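You operate a simulated robot arm through the tools that you are given. There is no shell and no other tool.

You run a simulated robot arm. Do the job below in one go: nothing can be reset, and whatever is moved stays where it is left.

## Task
Put things in order on the top of the trough side table. At the end: the gold small brass weight is on the silver steel shim plate; the white colour block is on the gold brass shim plate; two of the mesh basket with a white tags from the top of the trough side table are on the top of the pump bench; whatever was shut is shut again. Leave all else as you found it, and nothing knocked over. Set down upright: mesh basket with a white tag.

Only the result counts: the job must be done as asked and must still hold three seconds after the hand-in. Knocking over, shifting, dropping, spilling or breaking anything else fails it.

## Robot
A 6-joint arm with a two-finger gripper, fixed in place. Base frame: the origin is on the floor under the middle of its stand, x ahead of it, y to its left, z up; the work surface is at about z = 800. Lengths are in mm, angles in degrees, forces in N, time in s.
With the tool pointing down near the work surface it reaches from about 100 to 700 mm from the base axis. Its first joint turns from -66.0 to 66.0 degrees. Payload 2.45 kg.
The TCP is the grasp point between the finger pads, 30 mm short of the fingertips. In the tool frame z runs along the fingers and y along their closing line. The gripper opens to 106 mm; its body begins 79 mm behind the TCP.
Orientation is that of the tool frame in the base frame, as a unit quaternion [w, x, y, z]. With the fingers straight down and closing along the base's y, the tool's x points along the base's -x, its y along +y and its z along -z.

## Interface
- The arm moves only by the tool play_rows. Its argument "motion" is one flat list of numbers, 7 for each row, row after row: the turn, a rotation vector about the tool's x, y, z in degrees, then the shift along the tool's x, y, z in mm, then the opening, from 0 (shut) to 1 (fully open). In form: [wx, wy, wz, tx, ty, tz, gripper, wx, wy, wz, tx, ty, tz, gripper, ...]. A call has 1 to 20 rows; each row is the pose to reach, as a shift and turn from the pose commanded when the call began, along the tool's axes at that moment. A row lasts 0.2 s, in which the tool goes at most 50 mm and 8.6 degrees; a call with a longer step from one row to the next is refused whole, and so is a gripper value outside its range. A pose out of reach is approached as far as the arm can. The call stops where the force on the tool passes 40 N (or 10 N more than at its start, if that is more) or the arm is blocked; 0.2 s more then pass. The fingers move at their own pace (about 153 mm/s each) and stop on an object; they squeeze with about 44 N. The grip force told is the motor's: it shows also when the fingers shut on nothing. Time passes only in rows, and 0.2 s behind the last, so rows that repeat a pose let the fingers close. It gives the time, the measured TCP pose, the force on the tool (base axes), the opening and the grip force at its end, in the units of the frame above (readings bear some noise), with the torque about the TCP (base axes, N m) and any sound that the robot's microphone picked up, and new pictures: "pictures" is both (left out), scene, wrist or none.
- Cameras (640 x 400 px; columns grow to the right, rows downward): "scene" is fixed at [56.9, 414.4, 1398.6]; the picture's right is [-0.75, -0.66, 0.00], its down [-0.42, 0.48, -0.77] and it looks along [0.51, -0.58, -0.64] (base axes); focal length 306 px, centre (320, 200). "wrist" rides on the gripper at [77, -2, -106] in the tool frame; the picture's right is [0.02, 1.00, 0.00], its down [-0.78, 0.02, -0.62] and it looks along [-0.62, 0.01, 0.78] (tool axes); focal length 247 px, centre (320, 200). There is no depth. A picture from a camera that has moved, and an enlarged one, comes with that camera's place and axes in the base frame and with its lens.
- inspect(camera, box): a new picture of the part [left, top, right, bottom] of that camera's present view, enlarged. The clock stands still meanwhile.
- job_done(): hands the job in; it is judged then, once.

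Nothing tells you positions but the pictures and the camera data. Unless the task says otherwise, let go and move clear before handing in.

The tools are called after "Request:" as name(argument=value, ...) on one line, values as JSON. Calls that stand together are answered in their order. play_rows: Moves the arm, as the interface text tells. Its arguments: {"type":"object","properties":{"motion":{"type":"array","items":{"type":"number"}},"pictures":{"type":"string","enum":["both","scene","wrist","none"]}},"required":["motion"]} The other tools are called the same way: inspect (camera, box) takes an enlarged picture of a part of a camera's view; job_done () hands the job in.

At the start:

```text
time: 0.0
ee_pos: [314.7, -204.4, 1150.6]
ee_rot: [0.001, -0.001, 1.0, -0.001]
contact_force: [0.1, -0.5, 0.0]
wrist_torque: [0.02, 0.02, 0.05]
grip_width: 106.0
gripper_force: 0.0
```

scene: 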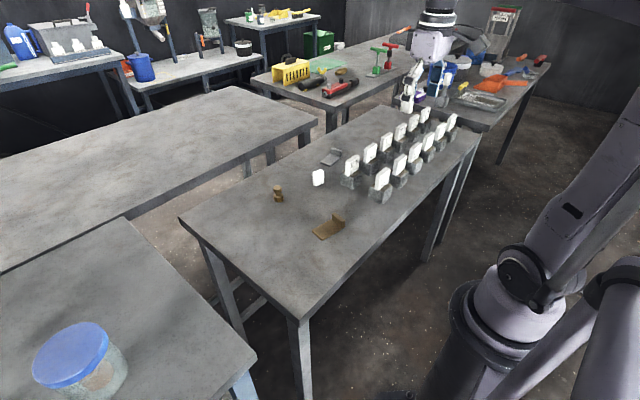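
wrist: 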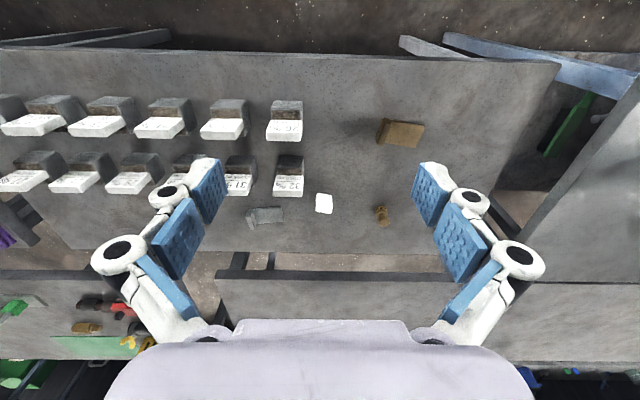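

I see a table with rows of tagged mesh baskets, a brass weight, a white block, a silver plate and a gold plate. I'll look closer before moving.

Request:
inspect(camera="scene", box=[180, 90, 480, 280])

Request:
inspect(camera="wrist", box=[200, 80, 460, 242])

Request:
inspect(camera="wrist", box=[0, 60, 320, 260])

Request:
inspect(camera="scene", box=[0, 0, 640, 400])

```text
2.11 times, centred on (330, 185) of scene
camera zoom: at [56.9, 414.4, 1398.6], right [-0.75, -0.66, 0.0], down [-0.42, 0.48, -0.77], along [0.51, -0.58, -0.64], focal length 644 px, centre (299, 232)
```

zoom: 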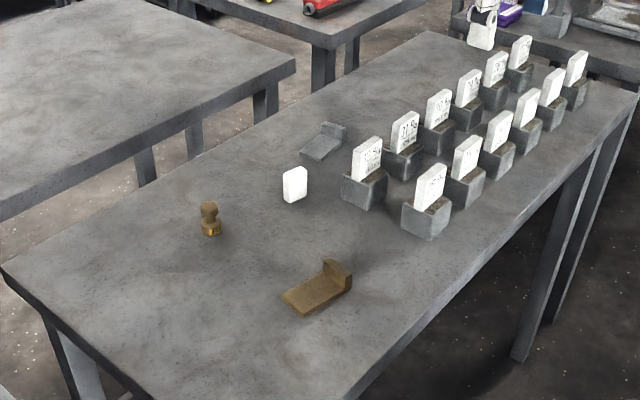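

```text
2.46 times, centred on (330, 161) of wrist
camera zoom: at [237.3, -206.4, 1256.4], right [-0.02, 1.0, 0.0], down [0.78, 0.02, 0.62], along [0.62, 0.01, -0.78], focal length 608 px, centre (295, 296)
```

zoom: 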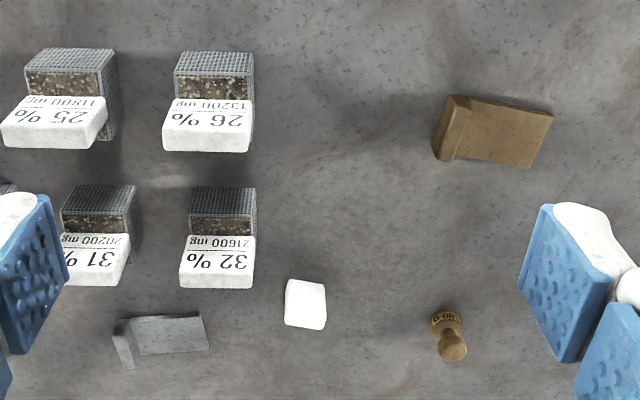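

```text
2.00 times, centred on (160, 160) of wrist
camera zoom: at [237.3, -206.4, 1256.4], right [-0.02, 1.0, 0.0], down [0.78, 0.02, 0.62], along [0.62, 0.01, -0.78], focal length 494 px, centre (640, 280)
```

zoom: 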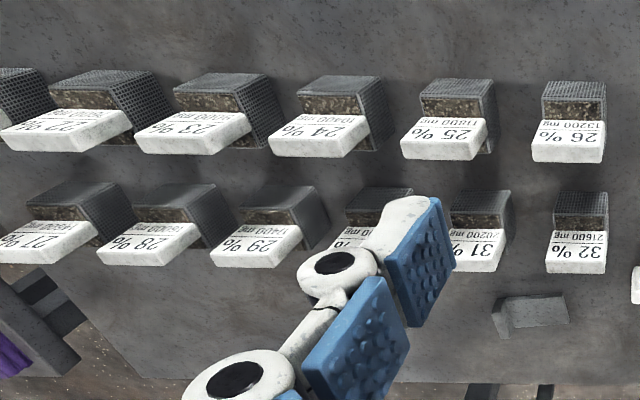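

```text
1.00 times, centred on (320, 200) of scene (not enlarged: the box is as wide or as high as the picture)
camera zoom: at [56.9, 414.4, 1398.6], right [-0.75, -0.66, 0.0], down [-0.42, 0.48, -0.77], along [0.51, -0.58, -0.64], focal length 306 px, centre (320, 200)
```

zoom: 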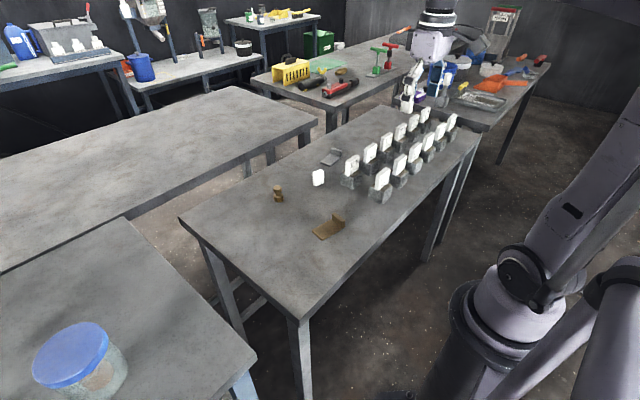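

The baskets stand in two rows on the near table. The reachable neighbour is the table at lower left with the blue-lidded jar. I'll zoom in on the surroundings to work out which one is the pump bench.

Request:
inspect(camera="scene", box=[0, 0, 320, 200])

Request:
inspect(camera="scene", box=[240, 0, 560, 200])

Request:
inspect(camera="scene", box=[0, 200, 320, 400])

Request:
inspect(camera="wrist", box=[0, 200, 240, 400])

Request:
inspect(camera="wrist", box=[400, 20, 640, 400])

```text
2.00 times, centred on (160, 100) of scene
camera zoom: at [56.9, 414.4, 1398.6], right [-0.75, -0.66, 0.0], down [-0.42, 0.48, -0.77], along [0.51, -0.58, -0.64], focal length 611 px, centre (640, 400)
```

zoom: 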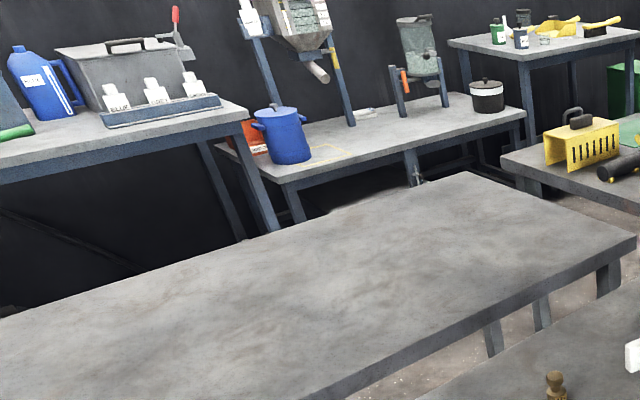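

```text
2.00 times, centred on (400, 100) of scene
camera zoom: at [56.9, 414.4, 1398.6], right [-0.75, -0.66, 0.0], down [-0.42, 0.48, -0.77], along [0.51, -0.58, -0.64], focal length 611 px, centre (160, 400)
```

zoom: 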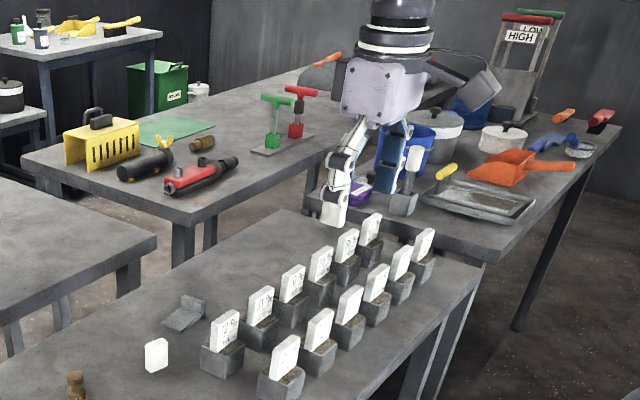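

```text
2.00 times, centred on (160, 300) of scene
camera zoom: at [56.9, 414.4, 1398.6], right [-0.75, -0.66, 0.0], down [-0.42, 0.48, -0.77], along [0.51, -0.58, -0.64], focal length 611 px, centre (640, 0)
```

zoom: 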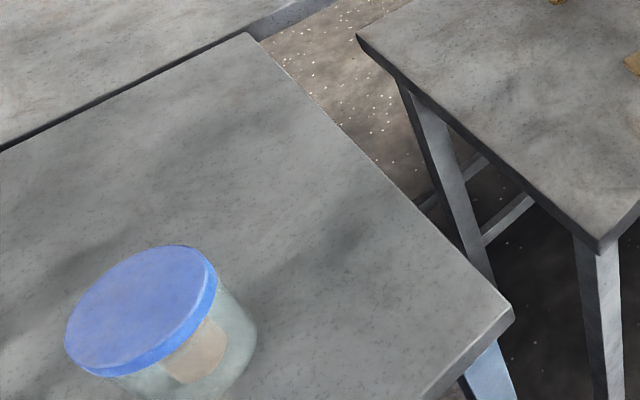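

```text
2.00 times, centred on (120, 300) of wrist
camera zoom: at [237.3, -206.4, 1256.4], right [-0.02, 1.0, 0.0], down [0.78, 0.02, 0.62], along [0.62, 0.01, -0.78], focal length 494 px, centre (720, 0)
```

zoom: 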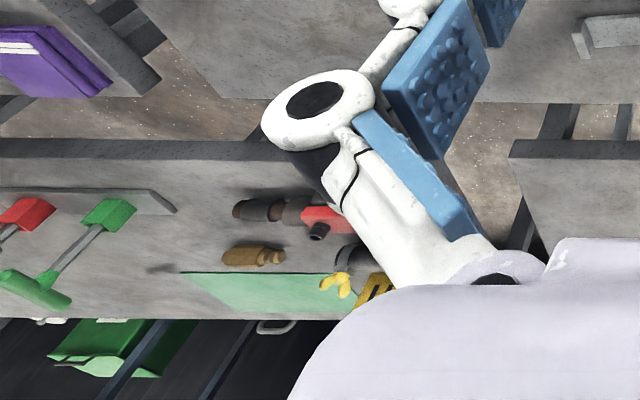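

```text
1.05 times, centred on (520, 210) of wrist (not enlarged: the box is as wide or as high as the picture)
camera zoom: at [237.3, -206.4, 1256.4], right [-0.02, 1.0, 0.0], down [0.78, 0.02, 0.62], along [0.62, 0.01, -0.78], focal length 260 px, centre (110, 190)
```

zoom: 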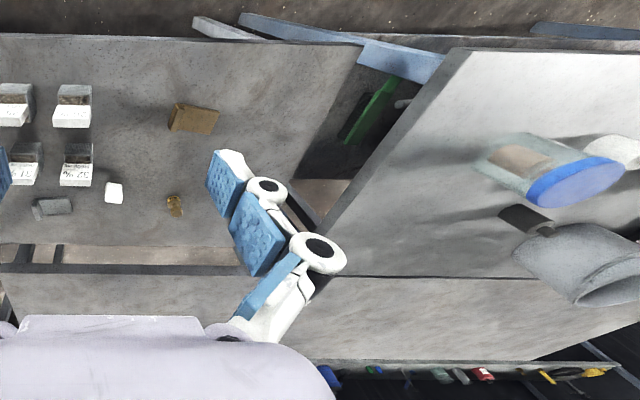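

The bench on the left holds the jar and what looks like a pump, so it is probably the pump bench. I'll move the arm high over to that side to view it.

Request:
play_rows(motion=[0, 0, 0, 0, 45, 0, 1, 0, 0, 0, 0, 90, 0, 1, 0, 0, 0, 0, 135, 0, 1, 0, 0, 0, 0, 180, 0, 1, 0, 0, 0, 0, 225, 0, 1, 0, 0, 0, 0, 270, 0, 1, 0, 0, 0, 0, 315, 0, 1, 0, 0, 0, 0, 360, 0, 1, 0, 0, 0, 0, 405, 0, 1, 0, 0, 0, 0, 450, 0, 1, 0, 0, 0, 0, 450, 0, 1], pictures="both")

```text
time: 2.4
ee_pos: [314.7, 245.3, 1148.6]
ee_rot: [0.0, -0.001, 1.0, 0.0]
contact_force: [0.6, 0.2, -0.1]
wrist_torque: [-0.02, 0.01, -0.04]
grip_width: 106.2
gripper_force: 0.0
camera wrist: at [237.7, 244.9, 1254.8], right [-0.02, 1.0, 0.0], down [0.78, 0.02, 0.62], along [0.62, 0.01, -0.78], focal length 247 px, centre (320, 200)
```

scene: 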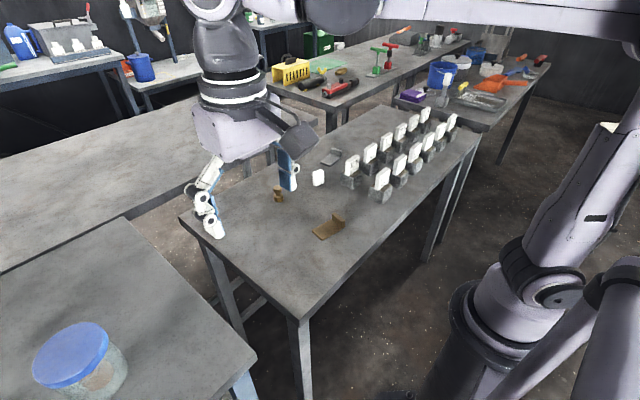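
wrist: 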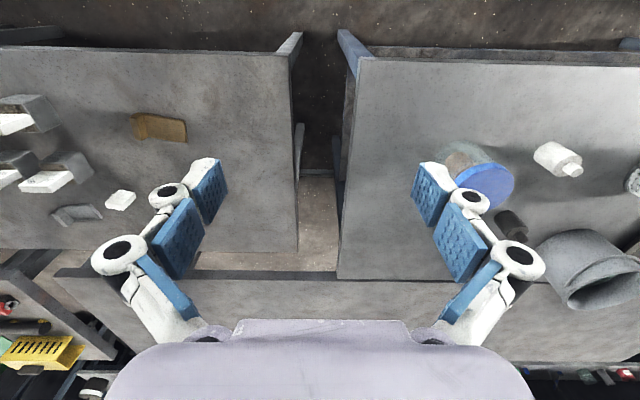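

Request:
inspect(camera="wrist", box=[320, 40, 640, 240])

Request:
inspect(camera="wrist", box=[440, 120, 640, 340])

Request:
inspect(camera="wrist", box=[0, 60, 240, 260])

Request:
inspect(camera="scene", box=[360, 0, 560, 120])

```text
2.00 times, centred on (480, 140) of wrist
camera zoom: at [237.7, 244.9, 1254.8], right [-0.02, 1.0, 0.0], down [0.78, 0.02, 0.62], along [0.62, 0.01, -0.78], focal length 494 px, centre (0, 320)
```

zoom: 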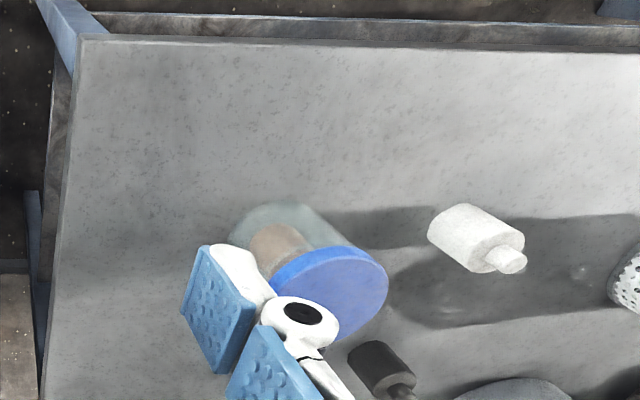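

```text
1.82 times, centred on (540, 230) of wrist
camera zoom: at [237.7, 244.9, 1254.8], right [-0.02, 1.0, 0.0], down [0.78, 0.02, 0.62], along [0.62, 0.01, -0.78], focal length 449 px, centre (-80, 146)
```

zoom: 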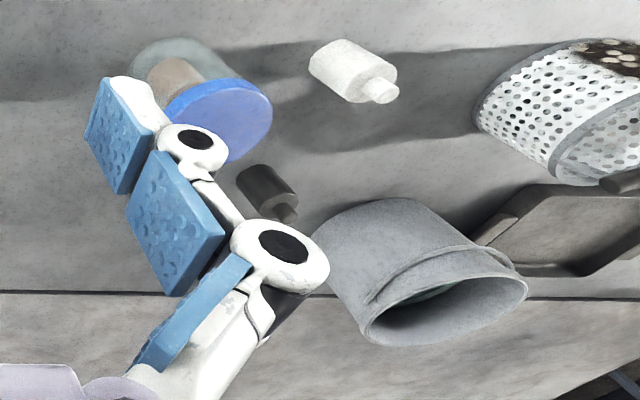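

```text
2.00 times, centred on (120, 160) of wrist
camera zoom: at [237.7, 244.9, 1254.8], right [-0.02, 1.0, 0.0], down [0.78, 0.02, 0.62], along [0.62, 0.01, -0.78], focal length 494 px, centre (720, 280)
```

zoom: 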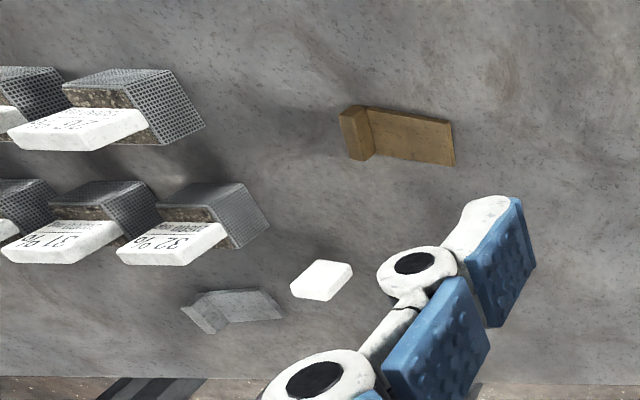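

```text
3.20 times, centred on (460, 60) of scene
camera zoom: at [56.8, 414.4, 1398.6], right [-0.75, -0.66, 0.0], down [-0.42, 0.48, -0.77], along [0.51, -0.58, -0.64], focal length 978 px, centre (-128, 648)
```

zoom: 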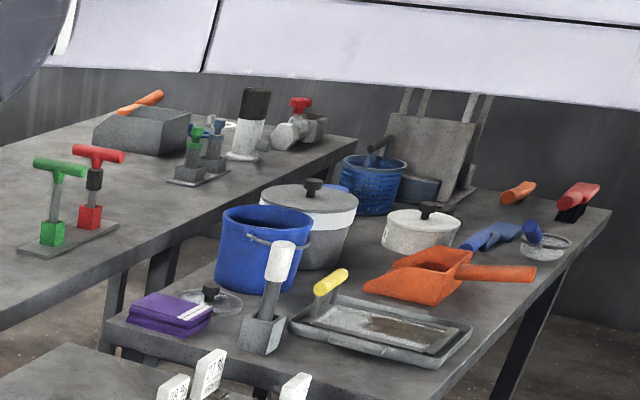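

Request:
play_rows(motion=[0, 0, 0, 0, 45, 0, 1, 0, 0, 0, 0, 90, 0, 1, 0, 0, 0, 10, 135, 0, 1, 0, 0, 0, 20, 180, 0, 1, 0, 0, 0, 30, 210, 0, 1, 0, 0, 0, 30, 210, 0, 1], pictures="both")

```text
time: 3.8
ee_pos: [282.6, 457.6, 1149.4]
ee_rot: [0.0, 0.0, 1.0, -0.001]
contact_force: [0.1, 0.4, -0.2]
wrist_torque: [0.02, 0.0, 0.02]
grip_width: 106.2
gripper_force: 0.1
camera wrist: at [206.1, 455.6, 1255.6], right [-0.02, 1.0, 0.0], down [0.78, 0.02, 0.62], along [0.62, 0.01, -0.78], focal length 247 px, centre (320, 200)
```

scene: 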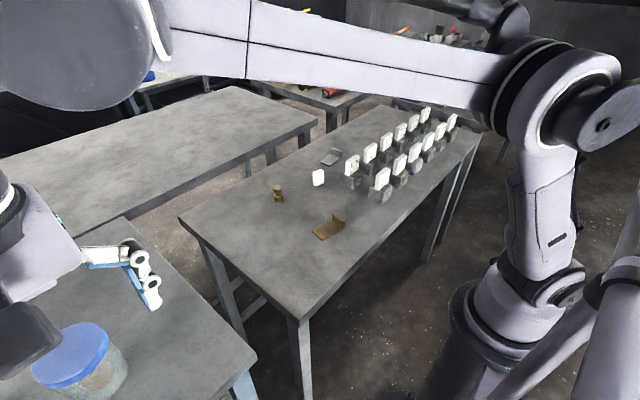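
wrist: 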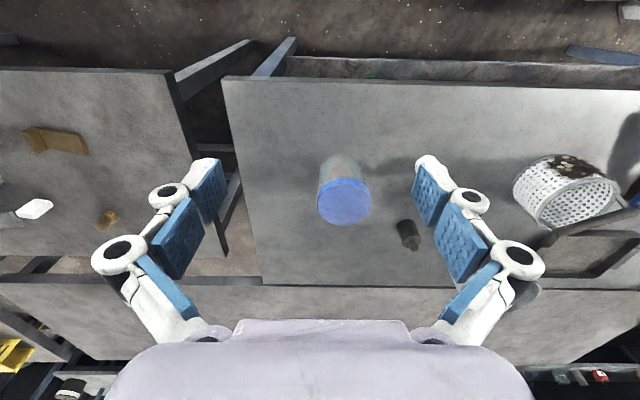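

The bench has free space between its right edge and the jar, so I'll place the baskets there. Next I'll move over the trough table to see the weight, block and plates up close.

Request:
play_rows(motion=[0, 0, 0, -11, -43, 5, 1, 0, 0, 0, -23, -86, 15, 1, 0, 0, 0, -35, -130, 25, 1, 0, 0, 0, -47, -173, 35, 1, 0, 0, 0, -58, -216, 45, 1, 0, 0, 0, -70, -259, 55, 1, 0, 0, 0, -82, -302, 65, 1, 0, 0, 0, -94, -346, 75, 1, 0, 0, 0, -105, -389, 85, 1, 0, 0, 0, -117, -432, 95, 1, 0, 0, 0, -129, -475, 108, 1, 0, 0, 0, -141, -518, 120, 1, 0, 0, 0, -152, -562, 132, 1, 0, 0, 0, -164, -600, 145, 1, 0, 0, 0, -176, -628, 158, 1, 0, 0, 0, -187, -648, 170, 1, 0, 0, 0, -187, -648, 170, 1], pictures="both")

```text
time: 7.4
ee_pos: [470.6, -193.1, 982.5]
ee_rot: [0.0, -0.001, 1.0, 0.0]
contact_force: [-0.1, 0.1, 0.0]
wrist_torque: [0.02, 0.0, -0.01]
grip_width: 105.9
gripper_force: 0.0
camera wrist: at [394.3, -194.0, 1087.8], right [-0.02, 1.0, 0.0], down [0.78, 0.02, 0.62], along [0.62, 0.01, -0.78], focal length 247 px, centre (320, 200)
```

scene: 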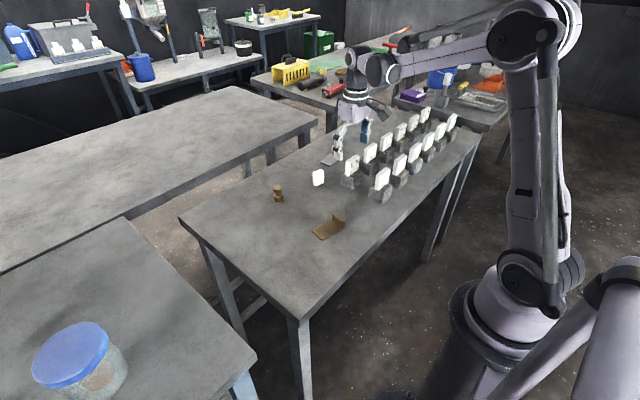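
wrist: 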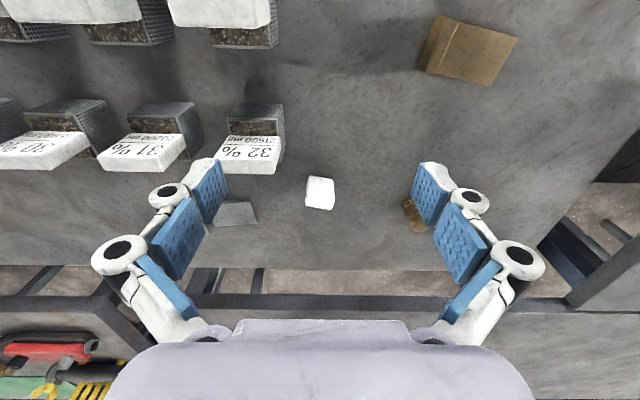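

Request:
inspect(camera="wrist", box=[180, 90, 340, 240])

Request:
inspect(camera="wrist", box=[380, 0, 540, 100])

Request:
inspect(camera="wrist", box=[160, 0, 320, 100])

Request:
inspect(camera="scene", box=[260, 130, 400, 250])

```text
2.67 times, centred on (260, 165) of wrist
camera zoom: at [394.3, -194.0, 1087.8], right [-0.02, 1.0, 0.0], down [0.78, 0.02, 0.62], along [0.62, 0.01, -0.78], focal length 659 px, centre (480, 293)
```

zoom: 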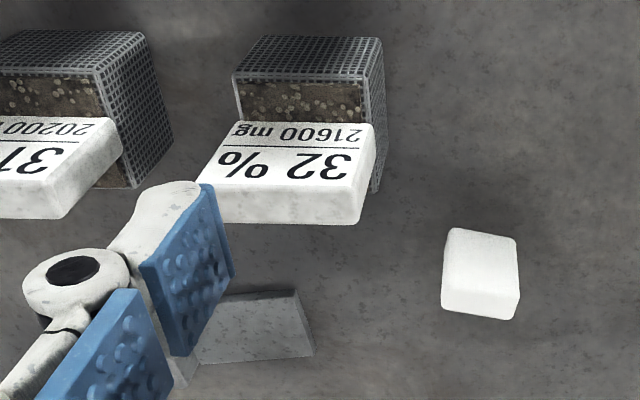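

```text
4.00 times, centred on (460, 50) of wrist
camera zoom: at [394.3, -194.0, 1087.8], right [-0.02, 1.0, 0.0], down [0.78, 0.02, 0.62], along [0.62, 0.01, -0.78], focal length 988 px, centre (-240, 800)
```

zoom: 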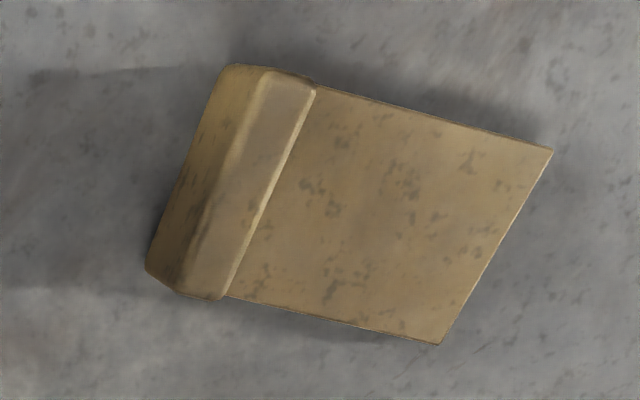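

```text
4.00 times, centred on (240, 50) of wrist
camera zoom: at [394.3, -194.0, 1087.8], right [-0.02, 1.0, 0.0], down [0.78, 0.02, 0.62], along [0.62, 0.01, -0.78], focal length 988 px, centre (640, 800)
```

zoom: 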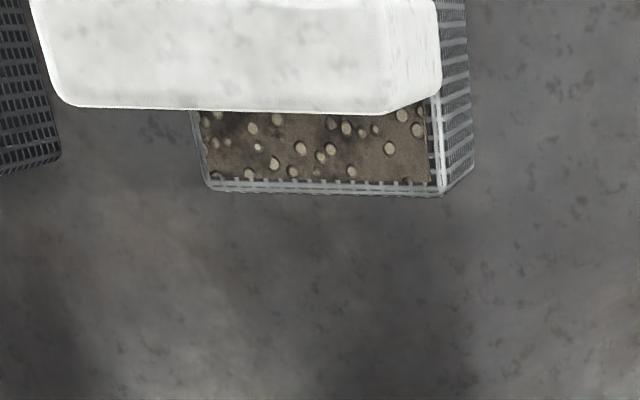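

```text
3.33 times, centred on (330, 190) of scene
camera zoom: at [56.9, 414.4, 1398.6], right [-0.75, -0.66, 0.0], down [-0.42, 0.48, -0.77], along [0.51, -0.58, -0.64], focal length 1019 px, centre (287, 233)
```

zoom: 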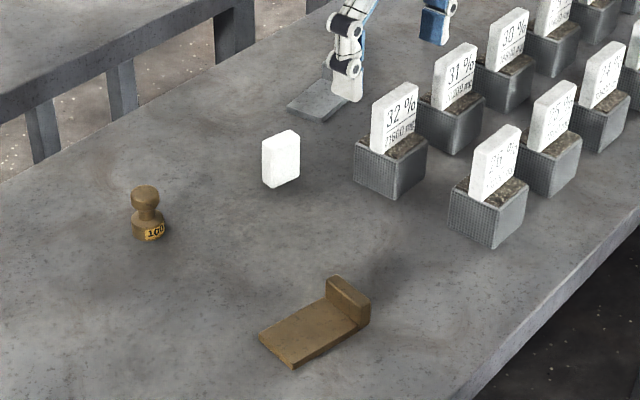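

The block is a thin upright piece, the plates are L-shaped with a lip at the −y end, and the weight is knobbed. I'll get unobstructed views of the silver plate and of the weight.

Request:
play_rows(motion=[0, 0, 0, -5, -42, -10, 1, 0, 0, 0, -10, -84, -20, 1, 0, 0, 0, -15, -127, -28, 1, 0, 0, 0, -15, -127, -28, 1], pictures="wrist")

Request:
inspect(camera="wrist", box=[240, 120, 400, 220])

Request:
inspect(camera="wrist", box=[200, 0, 440, 150])

```text
time: 8.4
ee_pos: [483.3, -318.9, 1010.0]
ee_rot: [0.001, -0.001, 1.0, 0.0]
contact_force: [0.2, 0.4, -0.1]
wrist_torque: [0.01, 0.02, -0.03]
grip_width: 106.1
gripper_force: 0.1
camera wrist: at [405.8, -320.8, 1115.7], right [-0.02, 1.0, 0.0], down [0.78, 0.02, 0.62], along [0.62, 0.01, -0.78], focal length 247 px, centre (320, 200)
```

wrist: 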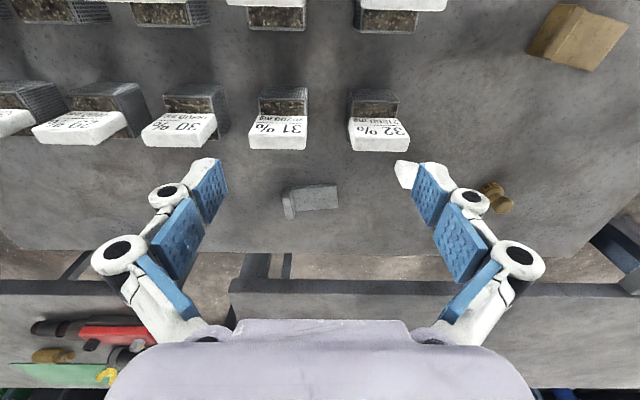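

```text
4.00 times, centred on (320, 170) of wrist
camera zoom: at [405.8, -320.8, 1115.7], right [-0.02, 1.0, 0.0], down [0.78, 0.02, 0.62], along [0.62, 0.01, -0.78], focal length 988 px, centre (320, 320)
```

zoom: 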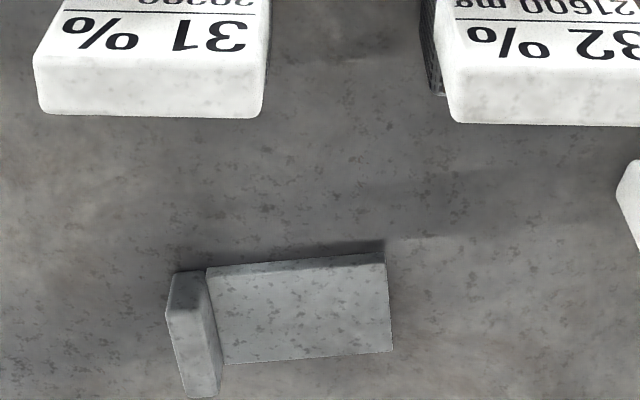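

```text
2.67 times, centred on (320, 75) of wrist
camera zoom: at [405.8, -320.8, 1115.7], right [-0.02, 1.0, 0.0], down [0.78, 0.02, 0.62], along [0.62, 0.01, -0.78], focal length 659 px, centre (320, 533)
```

zoom: 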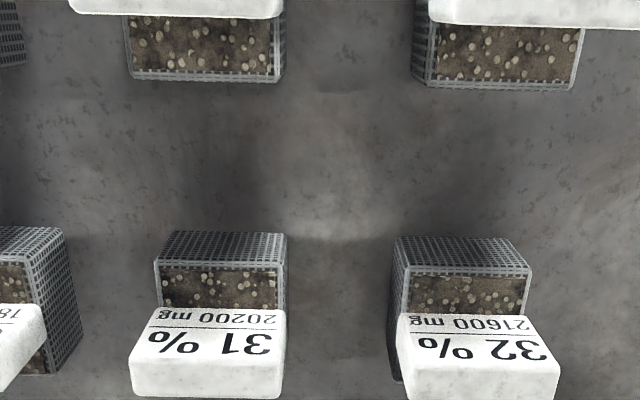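

The silver plate's flat part is centred near (650, −324), close to the reach limit, so I'll tilt the tool there. Next I'll look at the weight.

Request:
play_rows(motion=[0, 0, 0, 0, 45, 0, 1, 0, 0, 0, 0, 90, 0, 1, 0, 0, 0, 0, 135, 5, 1, 0, 0, 0, 0, 180, 10, 1, 0, 0, 0, 0, 225, 15, 1, 0, 0, 0, 0, 270, 20, 1, 0, 0, 0, 0, 270, 20, 1], pictures="wrist")

Request:
inspect(camera="wrist", box=[240, 120, 400, 220])

Request:
inspect(camera="wrist", box=[80, 120, 240, 220])

Request:
inspect(camera="wrist", box=[240, 0, 400, 100])

Request:
inspect(camera="scene", box=[240, 130, 340, 230])

```text
time: 10.0
ee_pos: [485.1, -51.9, 989.9]
ee_rot: [0.001, -0.001, 1.0, -0.001]
contact_force: [0.2, 0.1, 0.3]
wrist_torque: [-0.02, 0.02, 0.0]
grip_width: 106.0
gripper_force: 0.0
camera wrist: at [407.9, -53.2, 1095.8], right [-0.02, 1.0, 0.0], down [0.78, 0.02, 0.62], along [0.62, 0.01, -0.78], focal length 247 px, centre (320, 200)
```

wrist: 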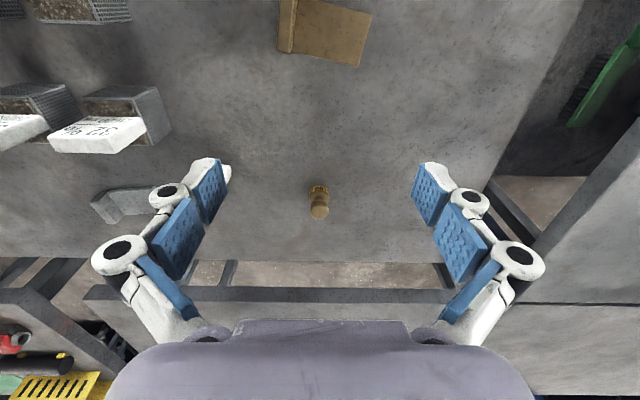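

```text
4.00 times, centred on (320, 170) of wrist
camera zoom: at [407.9, -53.2, 1095.8], right [-0.02, 1.0, 0.0], down [0.78, 0.02, 0.62], along [0.62, 0.01, -0.78], focal length 988 px, centre (320, 320)
```

zoom: 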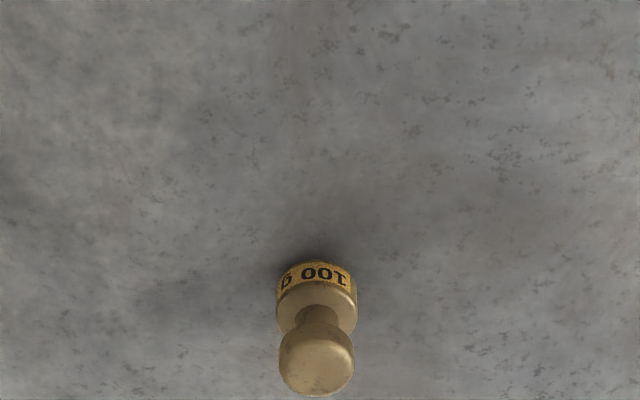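

```text
4.00 times, centred on (160, 170) of wrist
camera zoom: at [407.9, -53.2, 1095.8], right [-0.02, 1.0, 0.0], down [0.78, 0.02, 0.62], along [0.62, 0.01, -0.78], focal length 988 px, centre (960, 320)
```

zoom: 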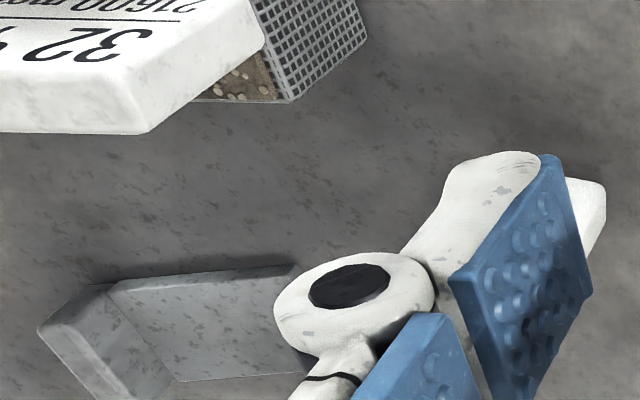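

```text
4.00 times, centred on (320, 50) of wrist
camera zoom: at [407.9, -53.2, 1095.8], right [-0.02, 1.0, 0.0], down [0.78, 0.02, 0.62], along [0.62, 0.01, -0.78], focal length 988 px, centre (320, 800)
```

zoom: 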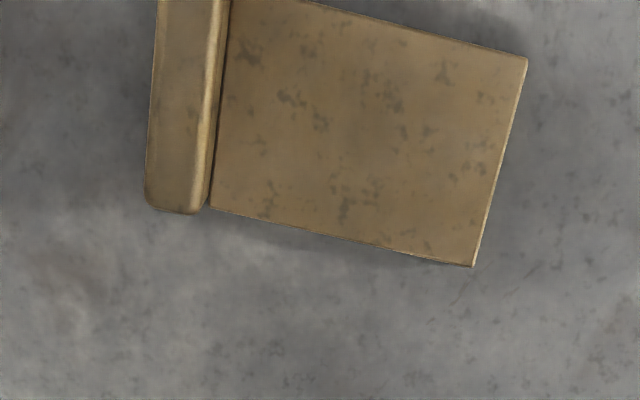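

```text
4.00 times, centred on (290, 180) of scene
camera zoom: at [56.8, 414.4, 1398.6], right [-0.75, -0.66, 0.0], down [-0.42, 0.48, -0.77], along [0.51, -0.58, -0.64], focal length 1223 px, centre (440, 280)
```

zoom: 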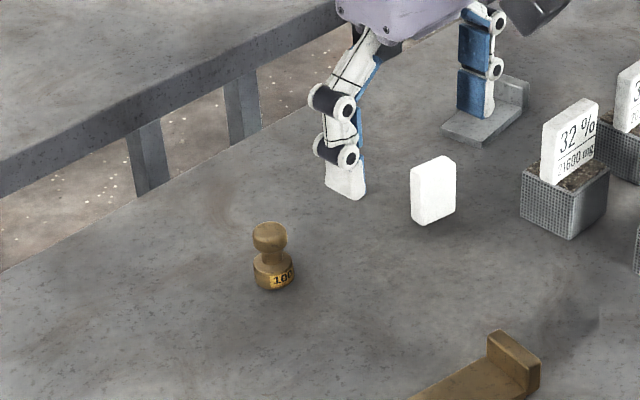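

The weight is at about (631, −51) and stands 45 mm high. I'll take baskets 32 and 31, since that also clears the way to the silver plate. First I'll move above basket 32 and check alignment.

Request:
play_rows(motion=[0, 0, 0, -5, -42, -2, 1, 0, 0, 0, -10, -84, -4, 1, 0, 0, 0, -15, -126, -6, 0.9, 0, 0, 0, -20, -168, -8, 0.8, 0, 0, 0, -23, -209, -10, 0.72, 0, 0, 0, -23, -209, -10, 0.72, 0, 0, 0, -23, -209, -10, 0.72], pictures="both")

Request:
inspect(camera="wrist", box=[160, 0, 480, 200])

Request:
inspect(camera="scene", box=[280, 60, 480, 220])

```text
time: 11.6
ee_pos: [510.4, -260.9, 999.8]
ee_rot: [0.001, -0.001, 1.0, 0.0]
contact_force: [0.3, 0.2, 0.2]
wrist_torque: [-0.01, 0.04, -0.02]
grip_width: 76.4
gripper_force: 0.0
camera wrist: at [433.3, -261.5, 1105.5], right [-0.02, 1.0, 0.0], down [0.78, 0.02, 0.62], along [0.62, 0.01, -0.78], focal length 247 px, centre (320, 200)
```

scene: 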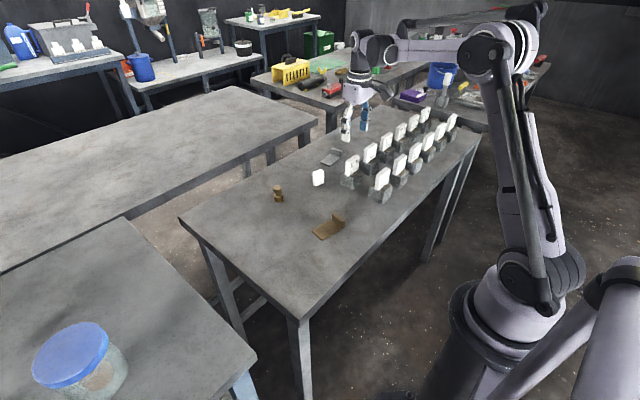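
wrist: 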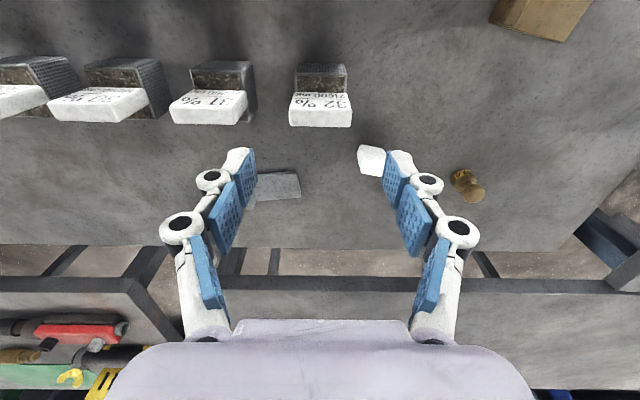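

```text
2.00 times, centred on (320, 100) of wrist
camera zoom: at [433.3, -261.5, 1105.5], right [-0.02, 1.0, 0.0], down [0.78, 0.02, 0.62], along [0.62, 0.01, -0.78], focal length 494 px, centre (320, 400)
```

zoom: 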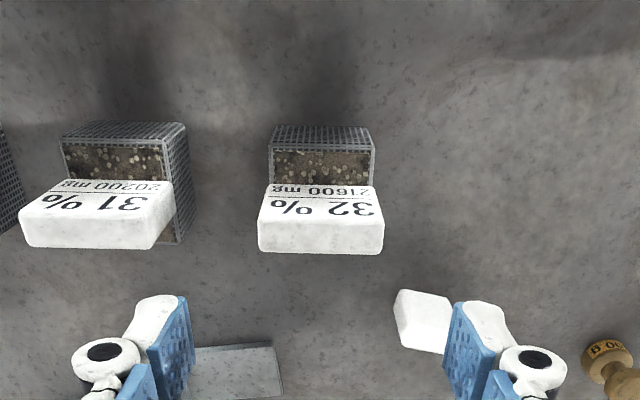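

```text
2.50 times, centred on (380, 140) of scene
camera zoom: at [56.9, 414.4, 1398.6], right [-0.75, -0.66, 0.0], down [-0.42, 0.48, -0.77], along [0.51, -0.58, -0.64], focal length 764 px, centre (170, 350)
```

zoom: 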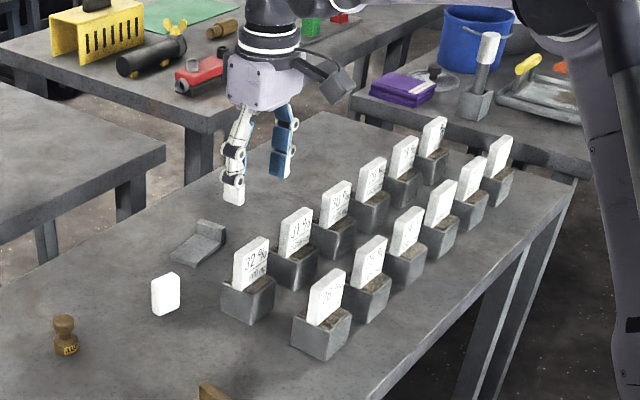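

Request:
inspect(camera="wrist", box=[160, 50, 260, 130])

Request:
inspect(camera="wrist", box=[260, 50, 380, 150])

Request:
inspect(camera="wrist", box=[150, 130, 270, 260])

```text
5.00 times, centred on (210, 90) of wrist
camera zoom: at [433.3, -261.5, 1105.5], right [-0.02, 1.0, 0.0], down [0.78, 0.02, 0.62], along [0.62, 0.01, -0.78], focal length 1235 px, centre (870, 750)
```

zoom: 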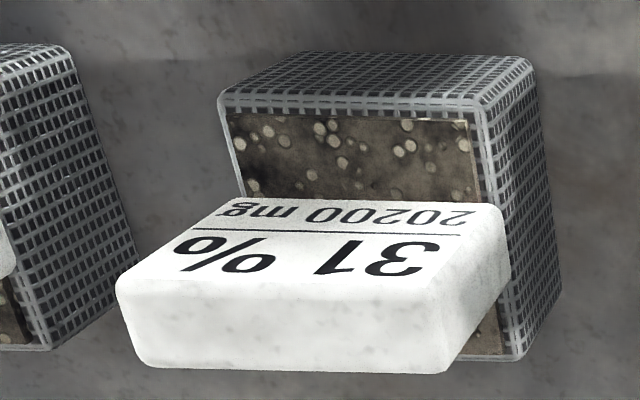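

```text
4.00 times, centred on (320, 100) of wrist
camera zoom: at [433.3, -261.5, 1105.5], right [-0.02, 1.0, 0.0], down [0.78, 0.02, 0.62], along [0.62, 0.01, -0.78], focal length 988 px, centre (320, 600)
```

zoom: 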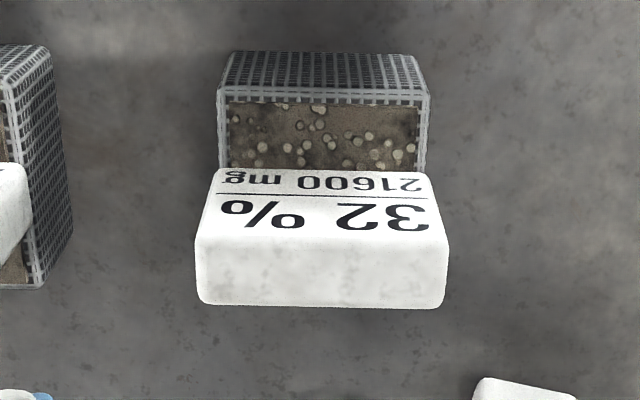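

```text
3.08 times, centred on (210, 195) of wrist
camera zoom: at [433.3, -261.5, 1105.5], right [-0.02, 1.0, 0.0], down [0.78, 0.02, 0.62], along [0.62, 0.01, -0.78], focal length 760 px, centre (658, 215)
```

zoom: 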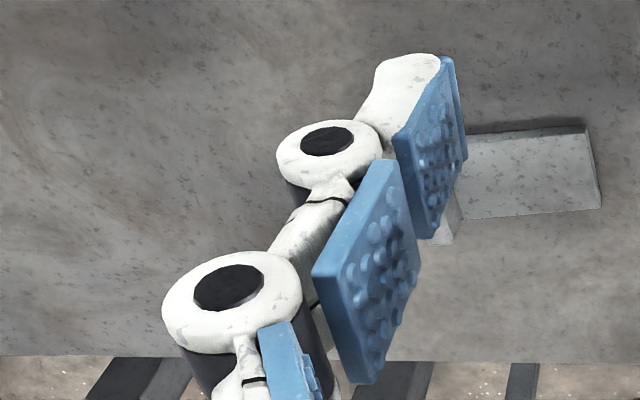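

The tag on 32 is centred under the gripper, and the gap to tag 31 is enough with a 72 mm opening. I'll lower and grip the tag of basket 32.

Request:
play_rows(motion=[0, 0, 0, 0, 0, 40, 0.68, 0, 0, 0, 0, 0, 80, 0.68, 0, 0, 0, 0, 0, 115, 0.68, 0, 0, 0, 0, 0, 135, 0.68, 0, 0, 0, 0, 0, 135, 0.68], pictures="both")

Request:
inspect(camera="scene", box=[300, 90, 460, 210])

```text
time: 12.8
ee_pos: [510.3, -258.5, 867.0]
ee_rot: [0.001, -0.001, 1.0, 0.0]
contact_force: [0.3, -0.4, 0.6]
wrist_torque: [-0.01, -0.01, 0.02]
grip_width: 72.2
gripper_force: 0.0
camera wrist: at [434.5, -259.1, 973.5], right [-0.02, 1.0, 0.0], down [0.78, 0.02, 0.62], along [0.62, 0.01, -0.78], focal length 247 px, centre (320, 200)
```

scene: 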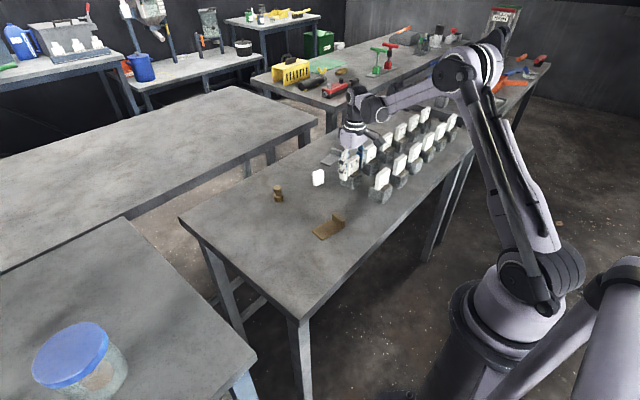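
wrist: 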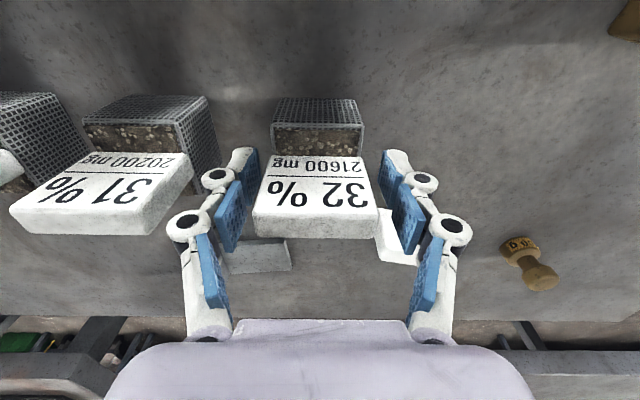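

```text
3.33 times, centred on (380, 150) of scene
camera zoom: at [56.8, 414.4, 1398.6], right [-0.75, -0.66, 0.0], down [-0.42, 0.48, -0.77], along [0.51, -0.58, -0.64], focal length 1019 px, centre (120, 367)
```

zoom: 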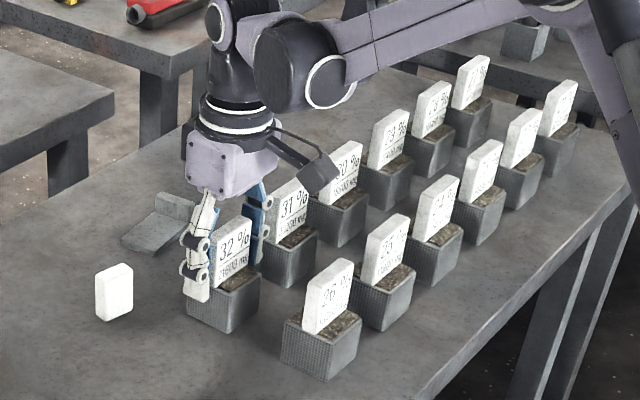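

Request:
play_rows(motion=[0, 0, 0, 0, 0, 0, 0.55, 0, 0, 0, 0, 0, 0, 0.3, 0, 0, 0, 0, 0, 0, 0, 0, 0, 0, 0, 0, 0, 0], pictures="wrist")

```text
time: 13.8
ee_pos: [510.9, -258.4, 867.5]
ee_rot: [0.001, -0.001, 1.0, 0.0]
contact_force: [0.0, -3.6, 3.1]
wrist_torque: [-0.04, 0.04, 0.0]
grip_width: 52.6
gripper_force: 44.6
camera wrist: at [434.6, -259.2, 974.0], right [-0.02, 1.0, 0.0], down [0.78, 0.02, 0.62], along [0.62, 0.01, -0.78], focal length 247 px, centre (320, 200)
```

wrist: 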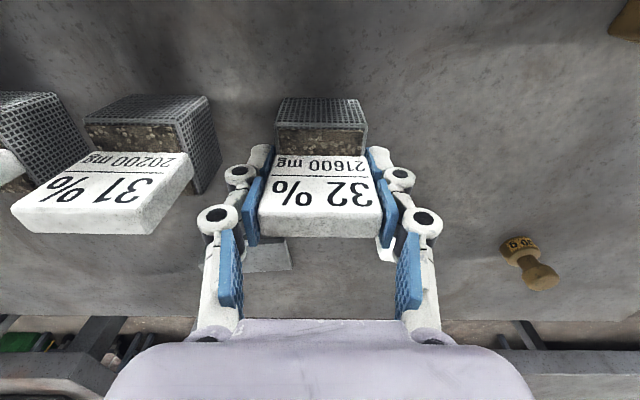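

Gripped at 52.6 mm. I'll lift straight up.

Request:
play_rows(motion=[0, 0, 0, 0, 0, -10, 0, 0, 0, 0, 0, 0, -25, 0, 0, 0, 0, 0, 0, -55, 0, 0, 0, 0, 0, 0, -95, 0, 0, 0, 0, 0, 0, -135, 0, 0, 0, 0, 0, 0, -175, 0, 0, 0, 0, 0, 0, -175, 0], pictures="both")

```text
time: 15.4
ee_pos: [509.6, -256.2, 1038.8]
ee_rot: [0.0, -0.001, 1.0, 0.0]
contact_force: [0.2, 0.5, -3.2]
wrist_torque: [0.03, 0.0, -0.03]
grip_width: 53.4
gripper_force: 44.0
camera wrist: at [433.9, -258.1, 1145.0], right [-0.02, 1.0, 0.0], down [0.78, 0.02, 0.62], along [0.62, 0.01, -0.78], focal length 247 px, centre (320, 200)
```

scene: 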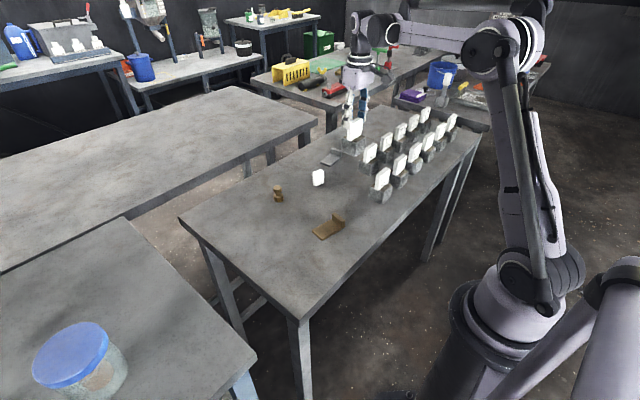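
wrist: 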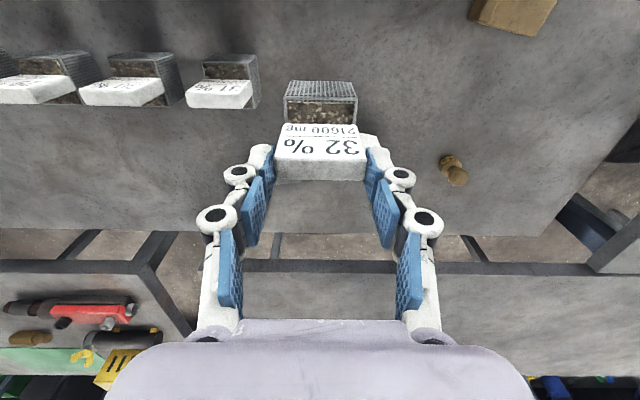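

The basket seems to sit lower in the fingers than before, so I'll check whether it slipped.

Request:
inspect(camera="wrist", box=[220, 60, 420, 200])

Request:
inspect(camera="scene", box=[310, 60, 410, 180])

```text
2.86 times, centred on (320, 130) of wrist
camera zoom: at [433.9, -258.1, 1145.0], right [-0.02, 1.0, 0.0], down [0.78, 0.02, 0.62], along [0.62, 0.01, -0.78], focal length 706 px, centre (320, 400)
```

zoom: 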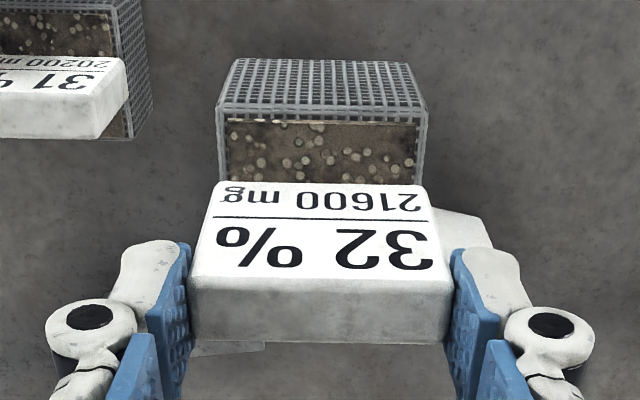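

```text
3.33 times, centred on (360, 120) of scene
camera zoom: at [56.9, 414.4, 1398.6], right [-0.75, -0.66, 0.0], down [-0.42, 0.48, -0.77], along [0.51, -0.58, -0.64], focal length 1019 px, centre (187, 467)
```

zoom: 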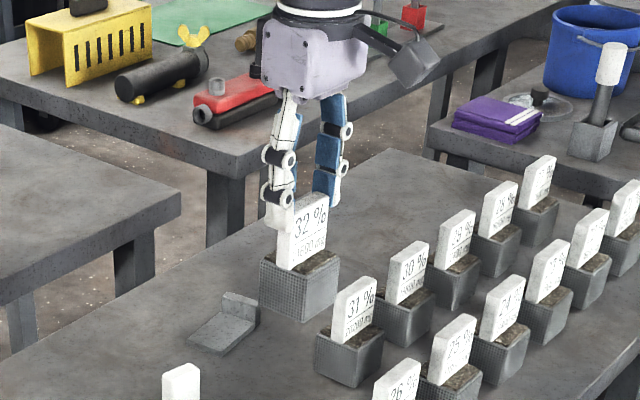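

It slid down about 40 mm in the fingers, so this grip is too weak. I'll lower it gently straight back down over its empty spot and regrasp lower on the body.

Request:
play_rows(motion=[0, 0, 0, 0, 0, 25, 0, 0, 0, 0, 0, 0, 55, 0, 0, 0, 0, 0, 0, 85, 0, 0, 0, 0, 0, 0, 105, 0, 0, 0, 0, 0, 0, 112, 0], pictures="both")

Request:
inspect(camera="scene", box=[310, 80, 410, 200])

Request:
inspect(camera="wrist", box=[220, 60, 420, 200])

```text
time: 16.6
ee_pos: [509.3, -260.1, 927.2]
ee_rot: [0.001, -0.001, 1.0, 0.0]
contact_force: [-0.3, 0.0, -2.1]
wrist_torque: [0.02, -0.03, -0.01]
grip_width: 53.4
gripper_force: 44.3
camera wrist: at [433.1, -262.0, 1033.2], right [-0.02, 1.0, 0.0], down [0.78, 0.02, 0.62], along [0.62, 0.01, -0.78], focal length 247 px, centre (320, 200)
```

scene: 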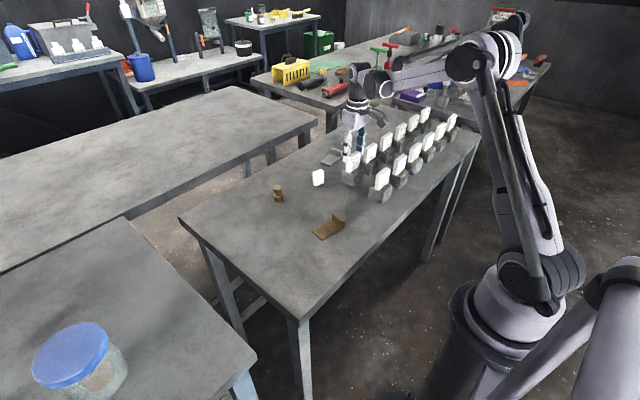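
wrist: 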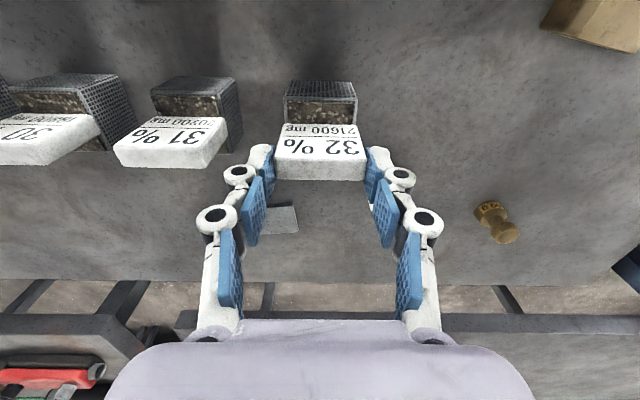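

```text
3.33 times, centred on (360, 140) of scene
camera zoom: at [56.9, 414.4, 1398.6], right [-0.75, -0.66, 0.0], down [-0.42, 0.48, -0.77], along [0.51, -0.58, -0.64], focal length 1019 px, centre (187, 400)
```

zoom: 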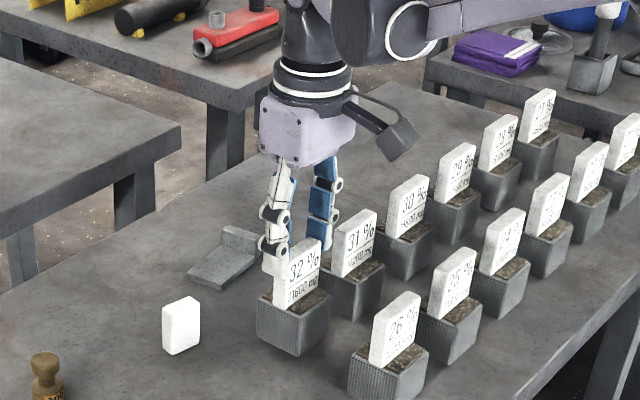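

```text
2.86 times, centred on (320, 130) of wrist
camera zoom: at [433.1, -262.0, 1033.2], right [-0.02, 1.0, 0.0], down [0.78, 0.02, 0.62], along [0.62, 0.01, -0.78], focal length 706 px, centre (320, 400)
```

zoom: 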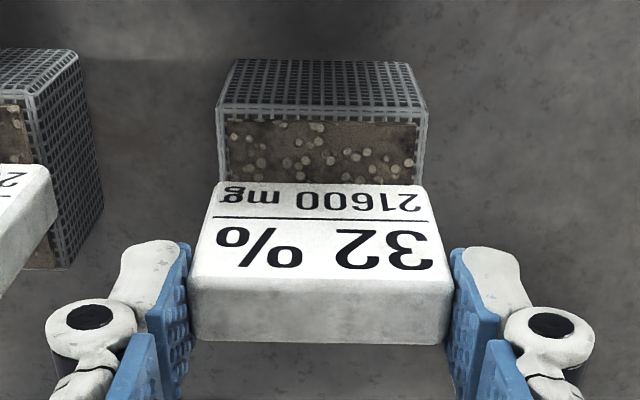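

It is holding steady now but only by the fingertips, with its bottom about 10 mm above the table. I'll ease it down to contact.

Request:
play_rows(motion=[0, 0, 0, 0, 0, 3, 0, 0, 0, 0, 0, 0, 6, 0, 0, 0, 0, 0, 0, 6, 0], pictures="none")

```text
time: 17.4
ee_pos: [509.9, -259.2, 920.1]
ee_rot: [0.001, -0.002, 1.0, 0.0]
contact_force: [-0.8, -0.2, -3.8]
wrist_torque: [-0.01, -0.02, -0.02]
grip_width: 53.4
gripper_force: 43.4
```

Request:
play_rows(motion=[0, 0, 0, 0, 0, 2, 0, 0, 0, 0, 0, 0, 3, 0, 0, 0, 0, 0, 0, 3, 0], pictures="none")

```text
time: 18.2
ee_pos: [508.9, -258.6, 918.8]
ee_rot: [0.0, -0.001, 1.0, -0.001]
contact_force: [0.6, -0.2, -1.6]
wrist_torque: [0.01, 0.0, -0.02]
grip_width: 53.5
gripper_force: 44.0
```

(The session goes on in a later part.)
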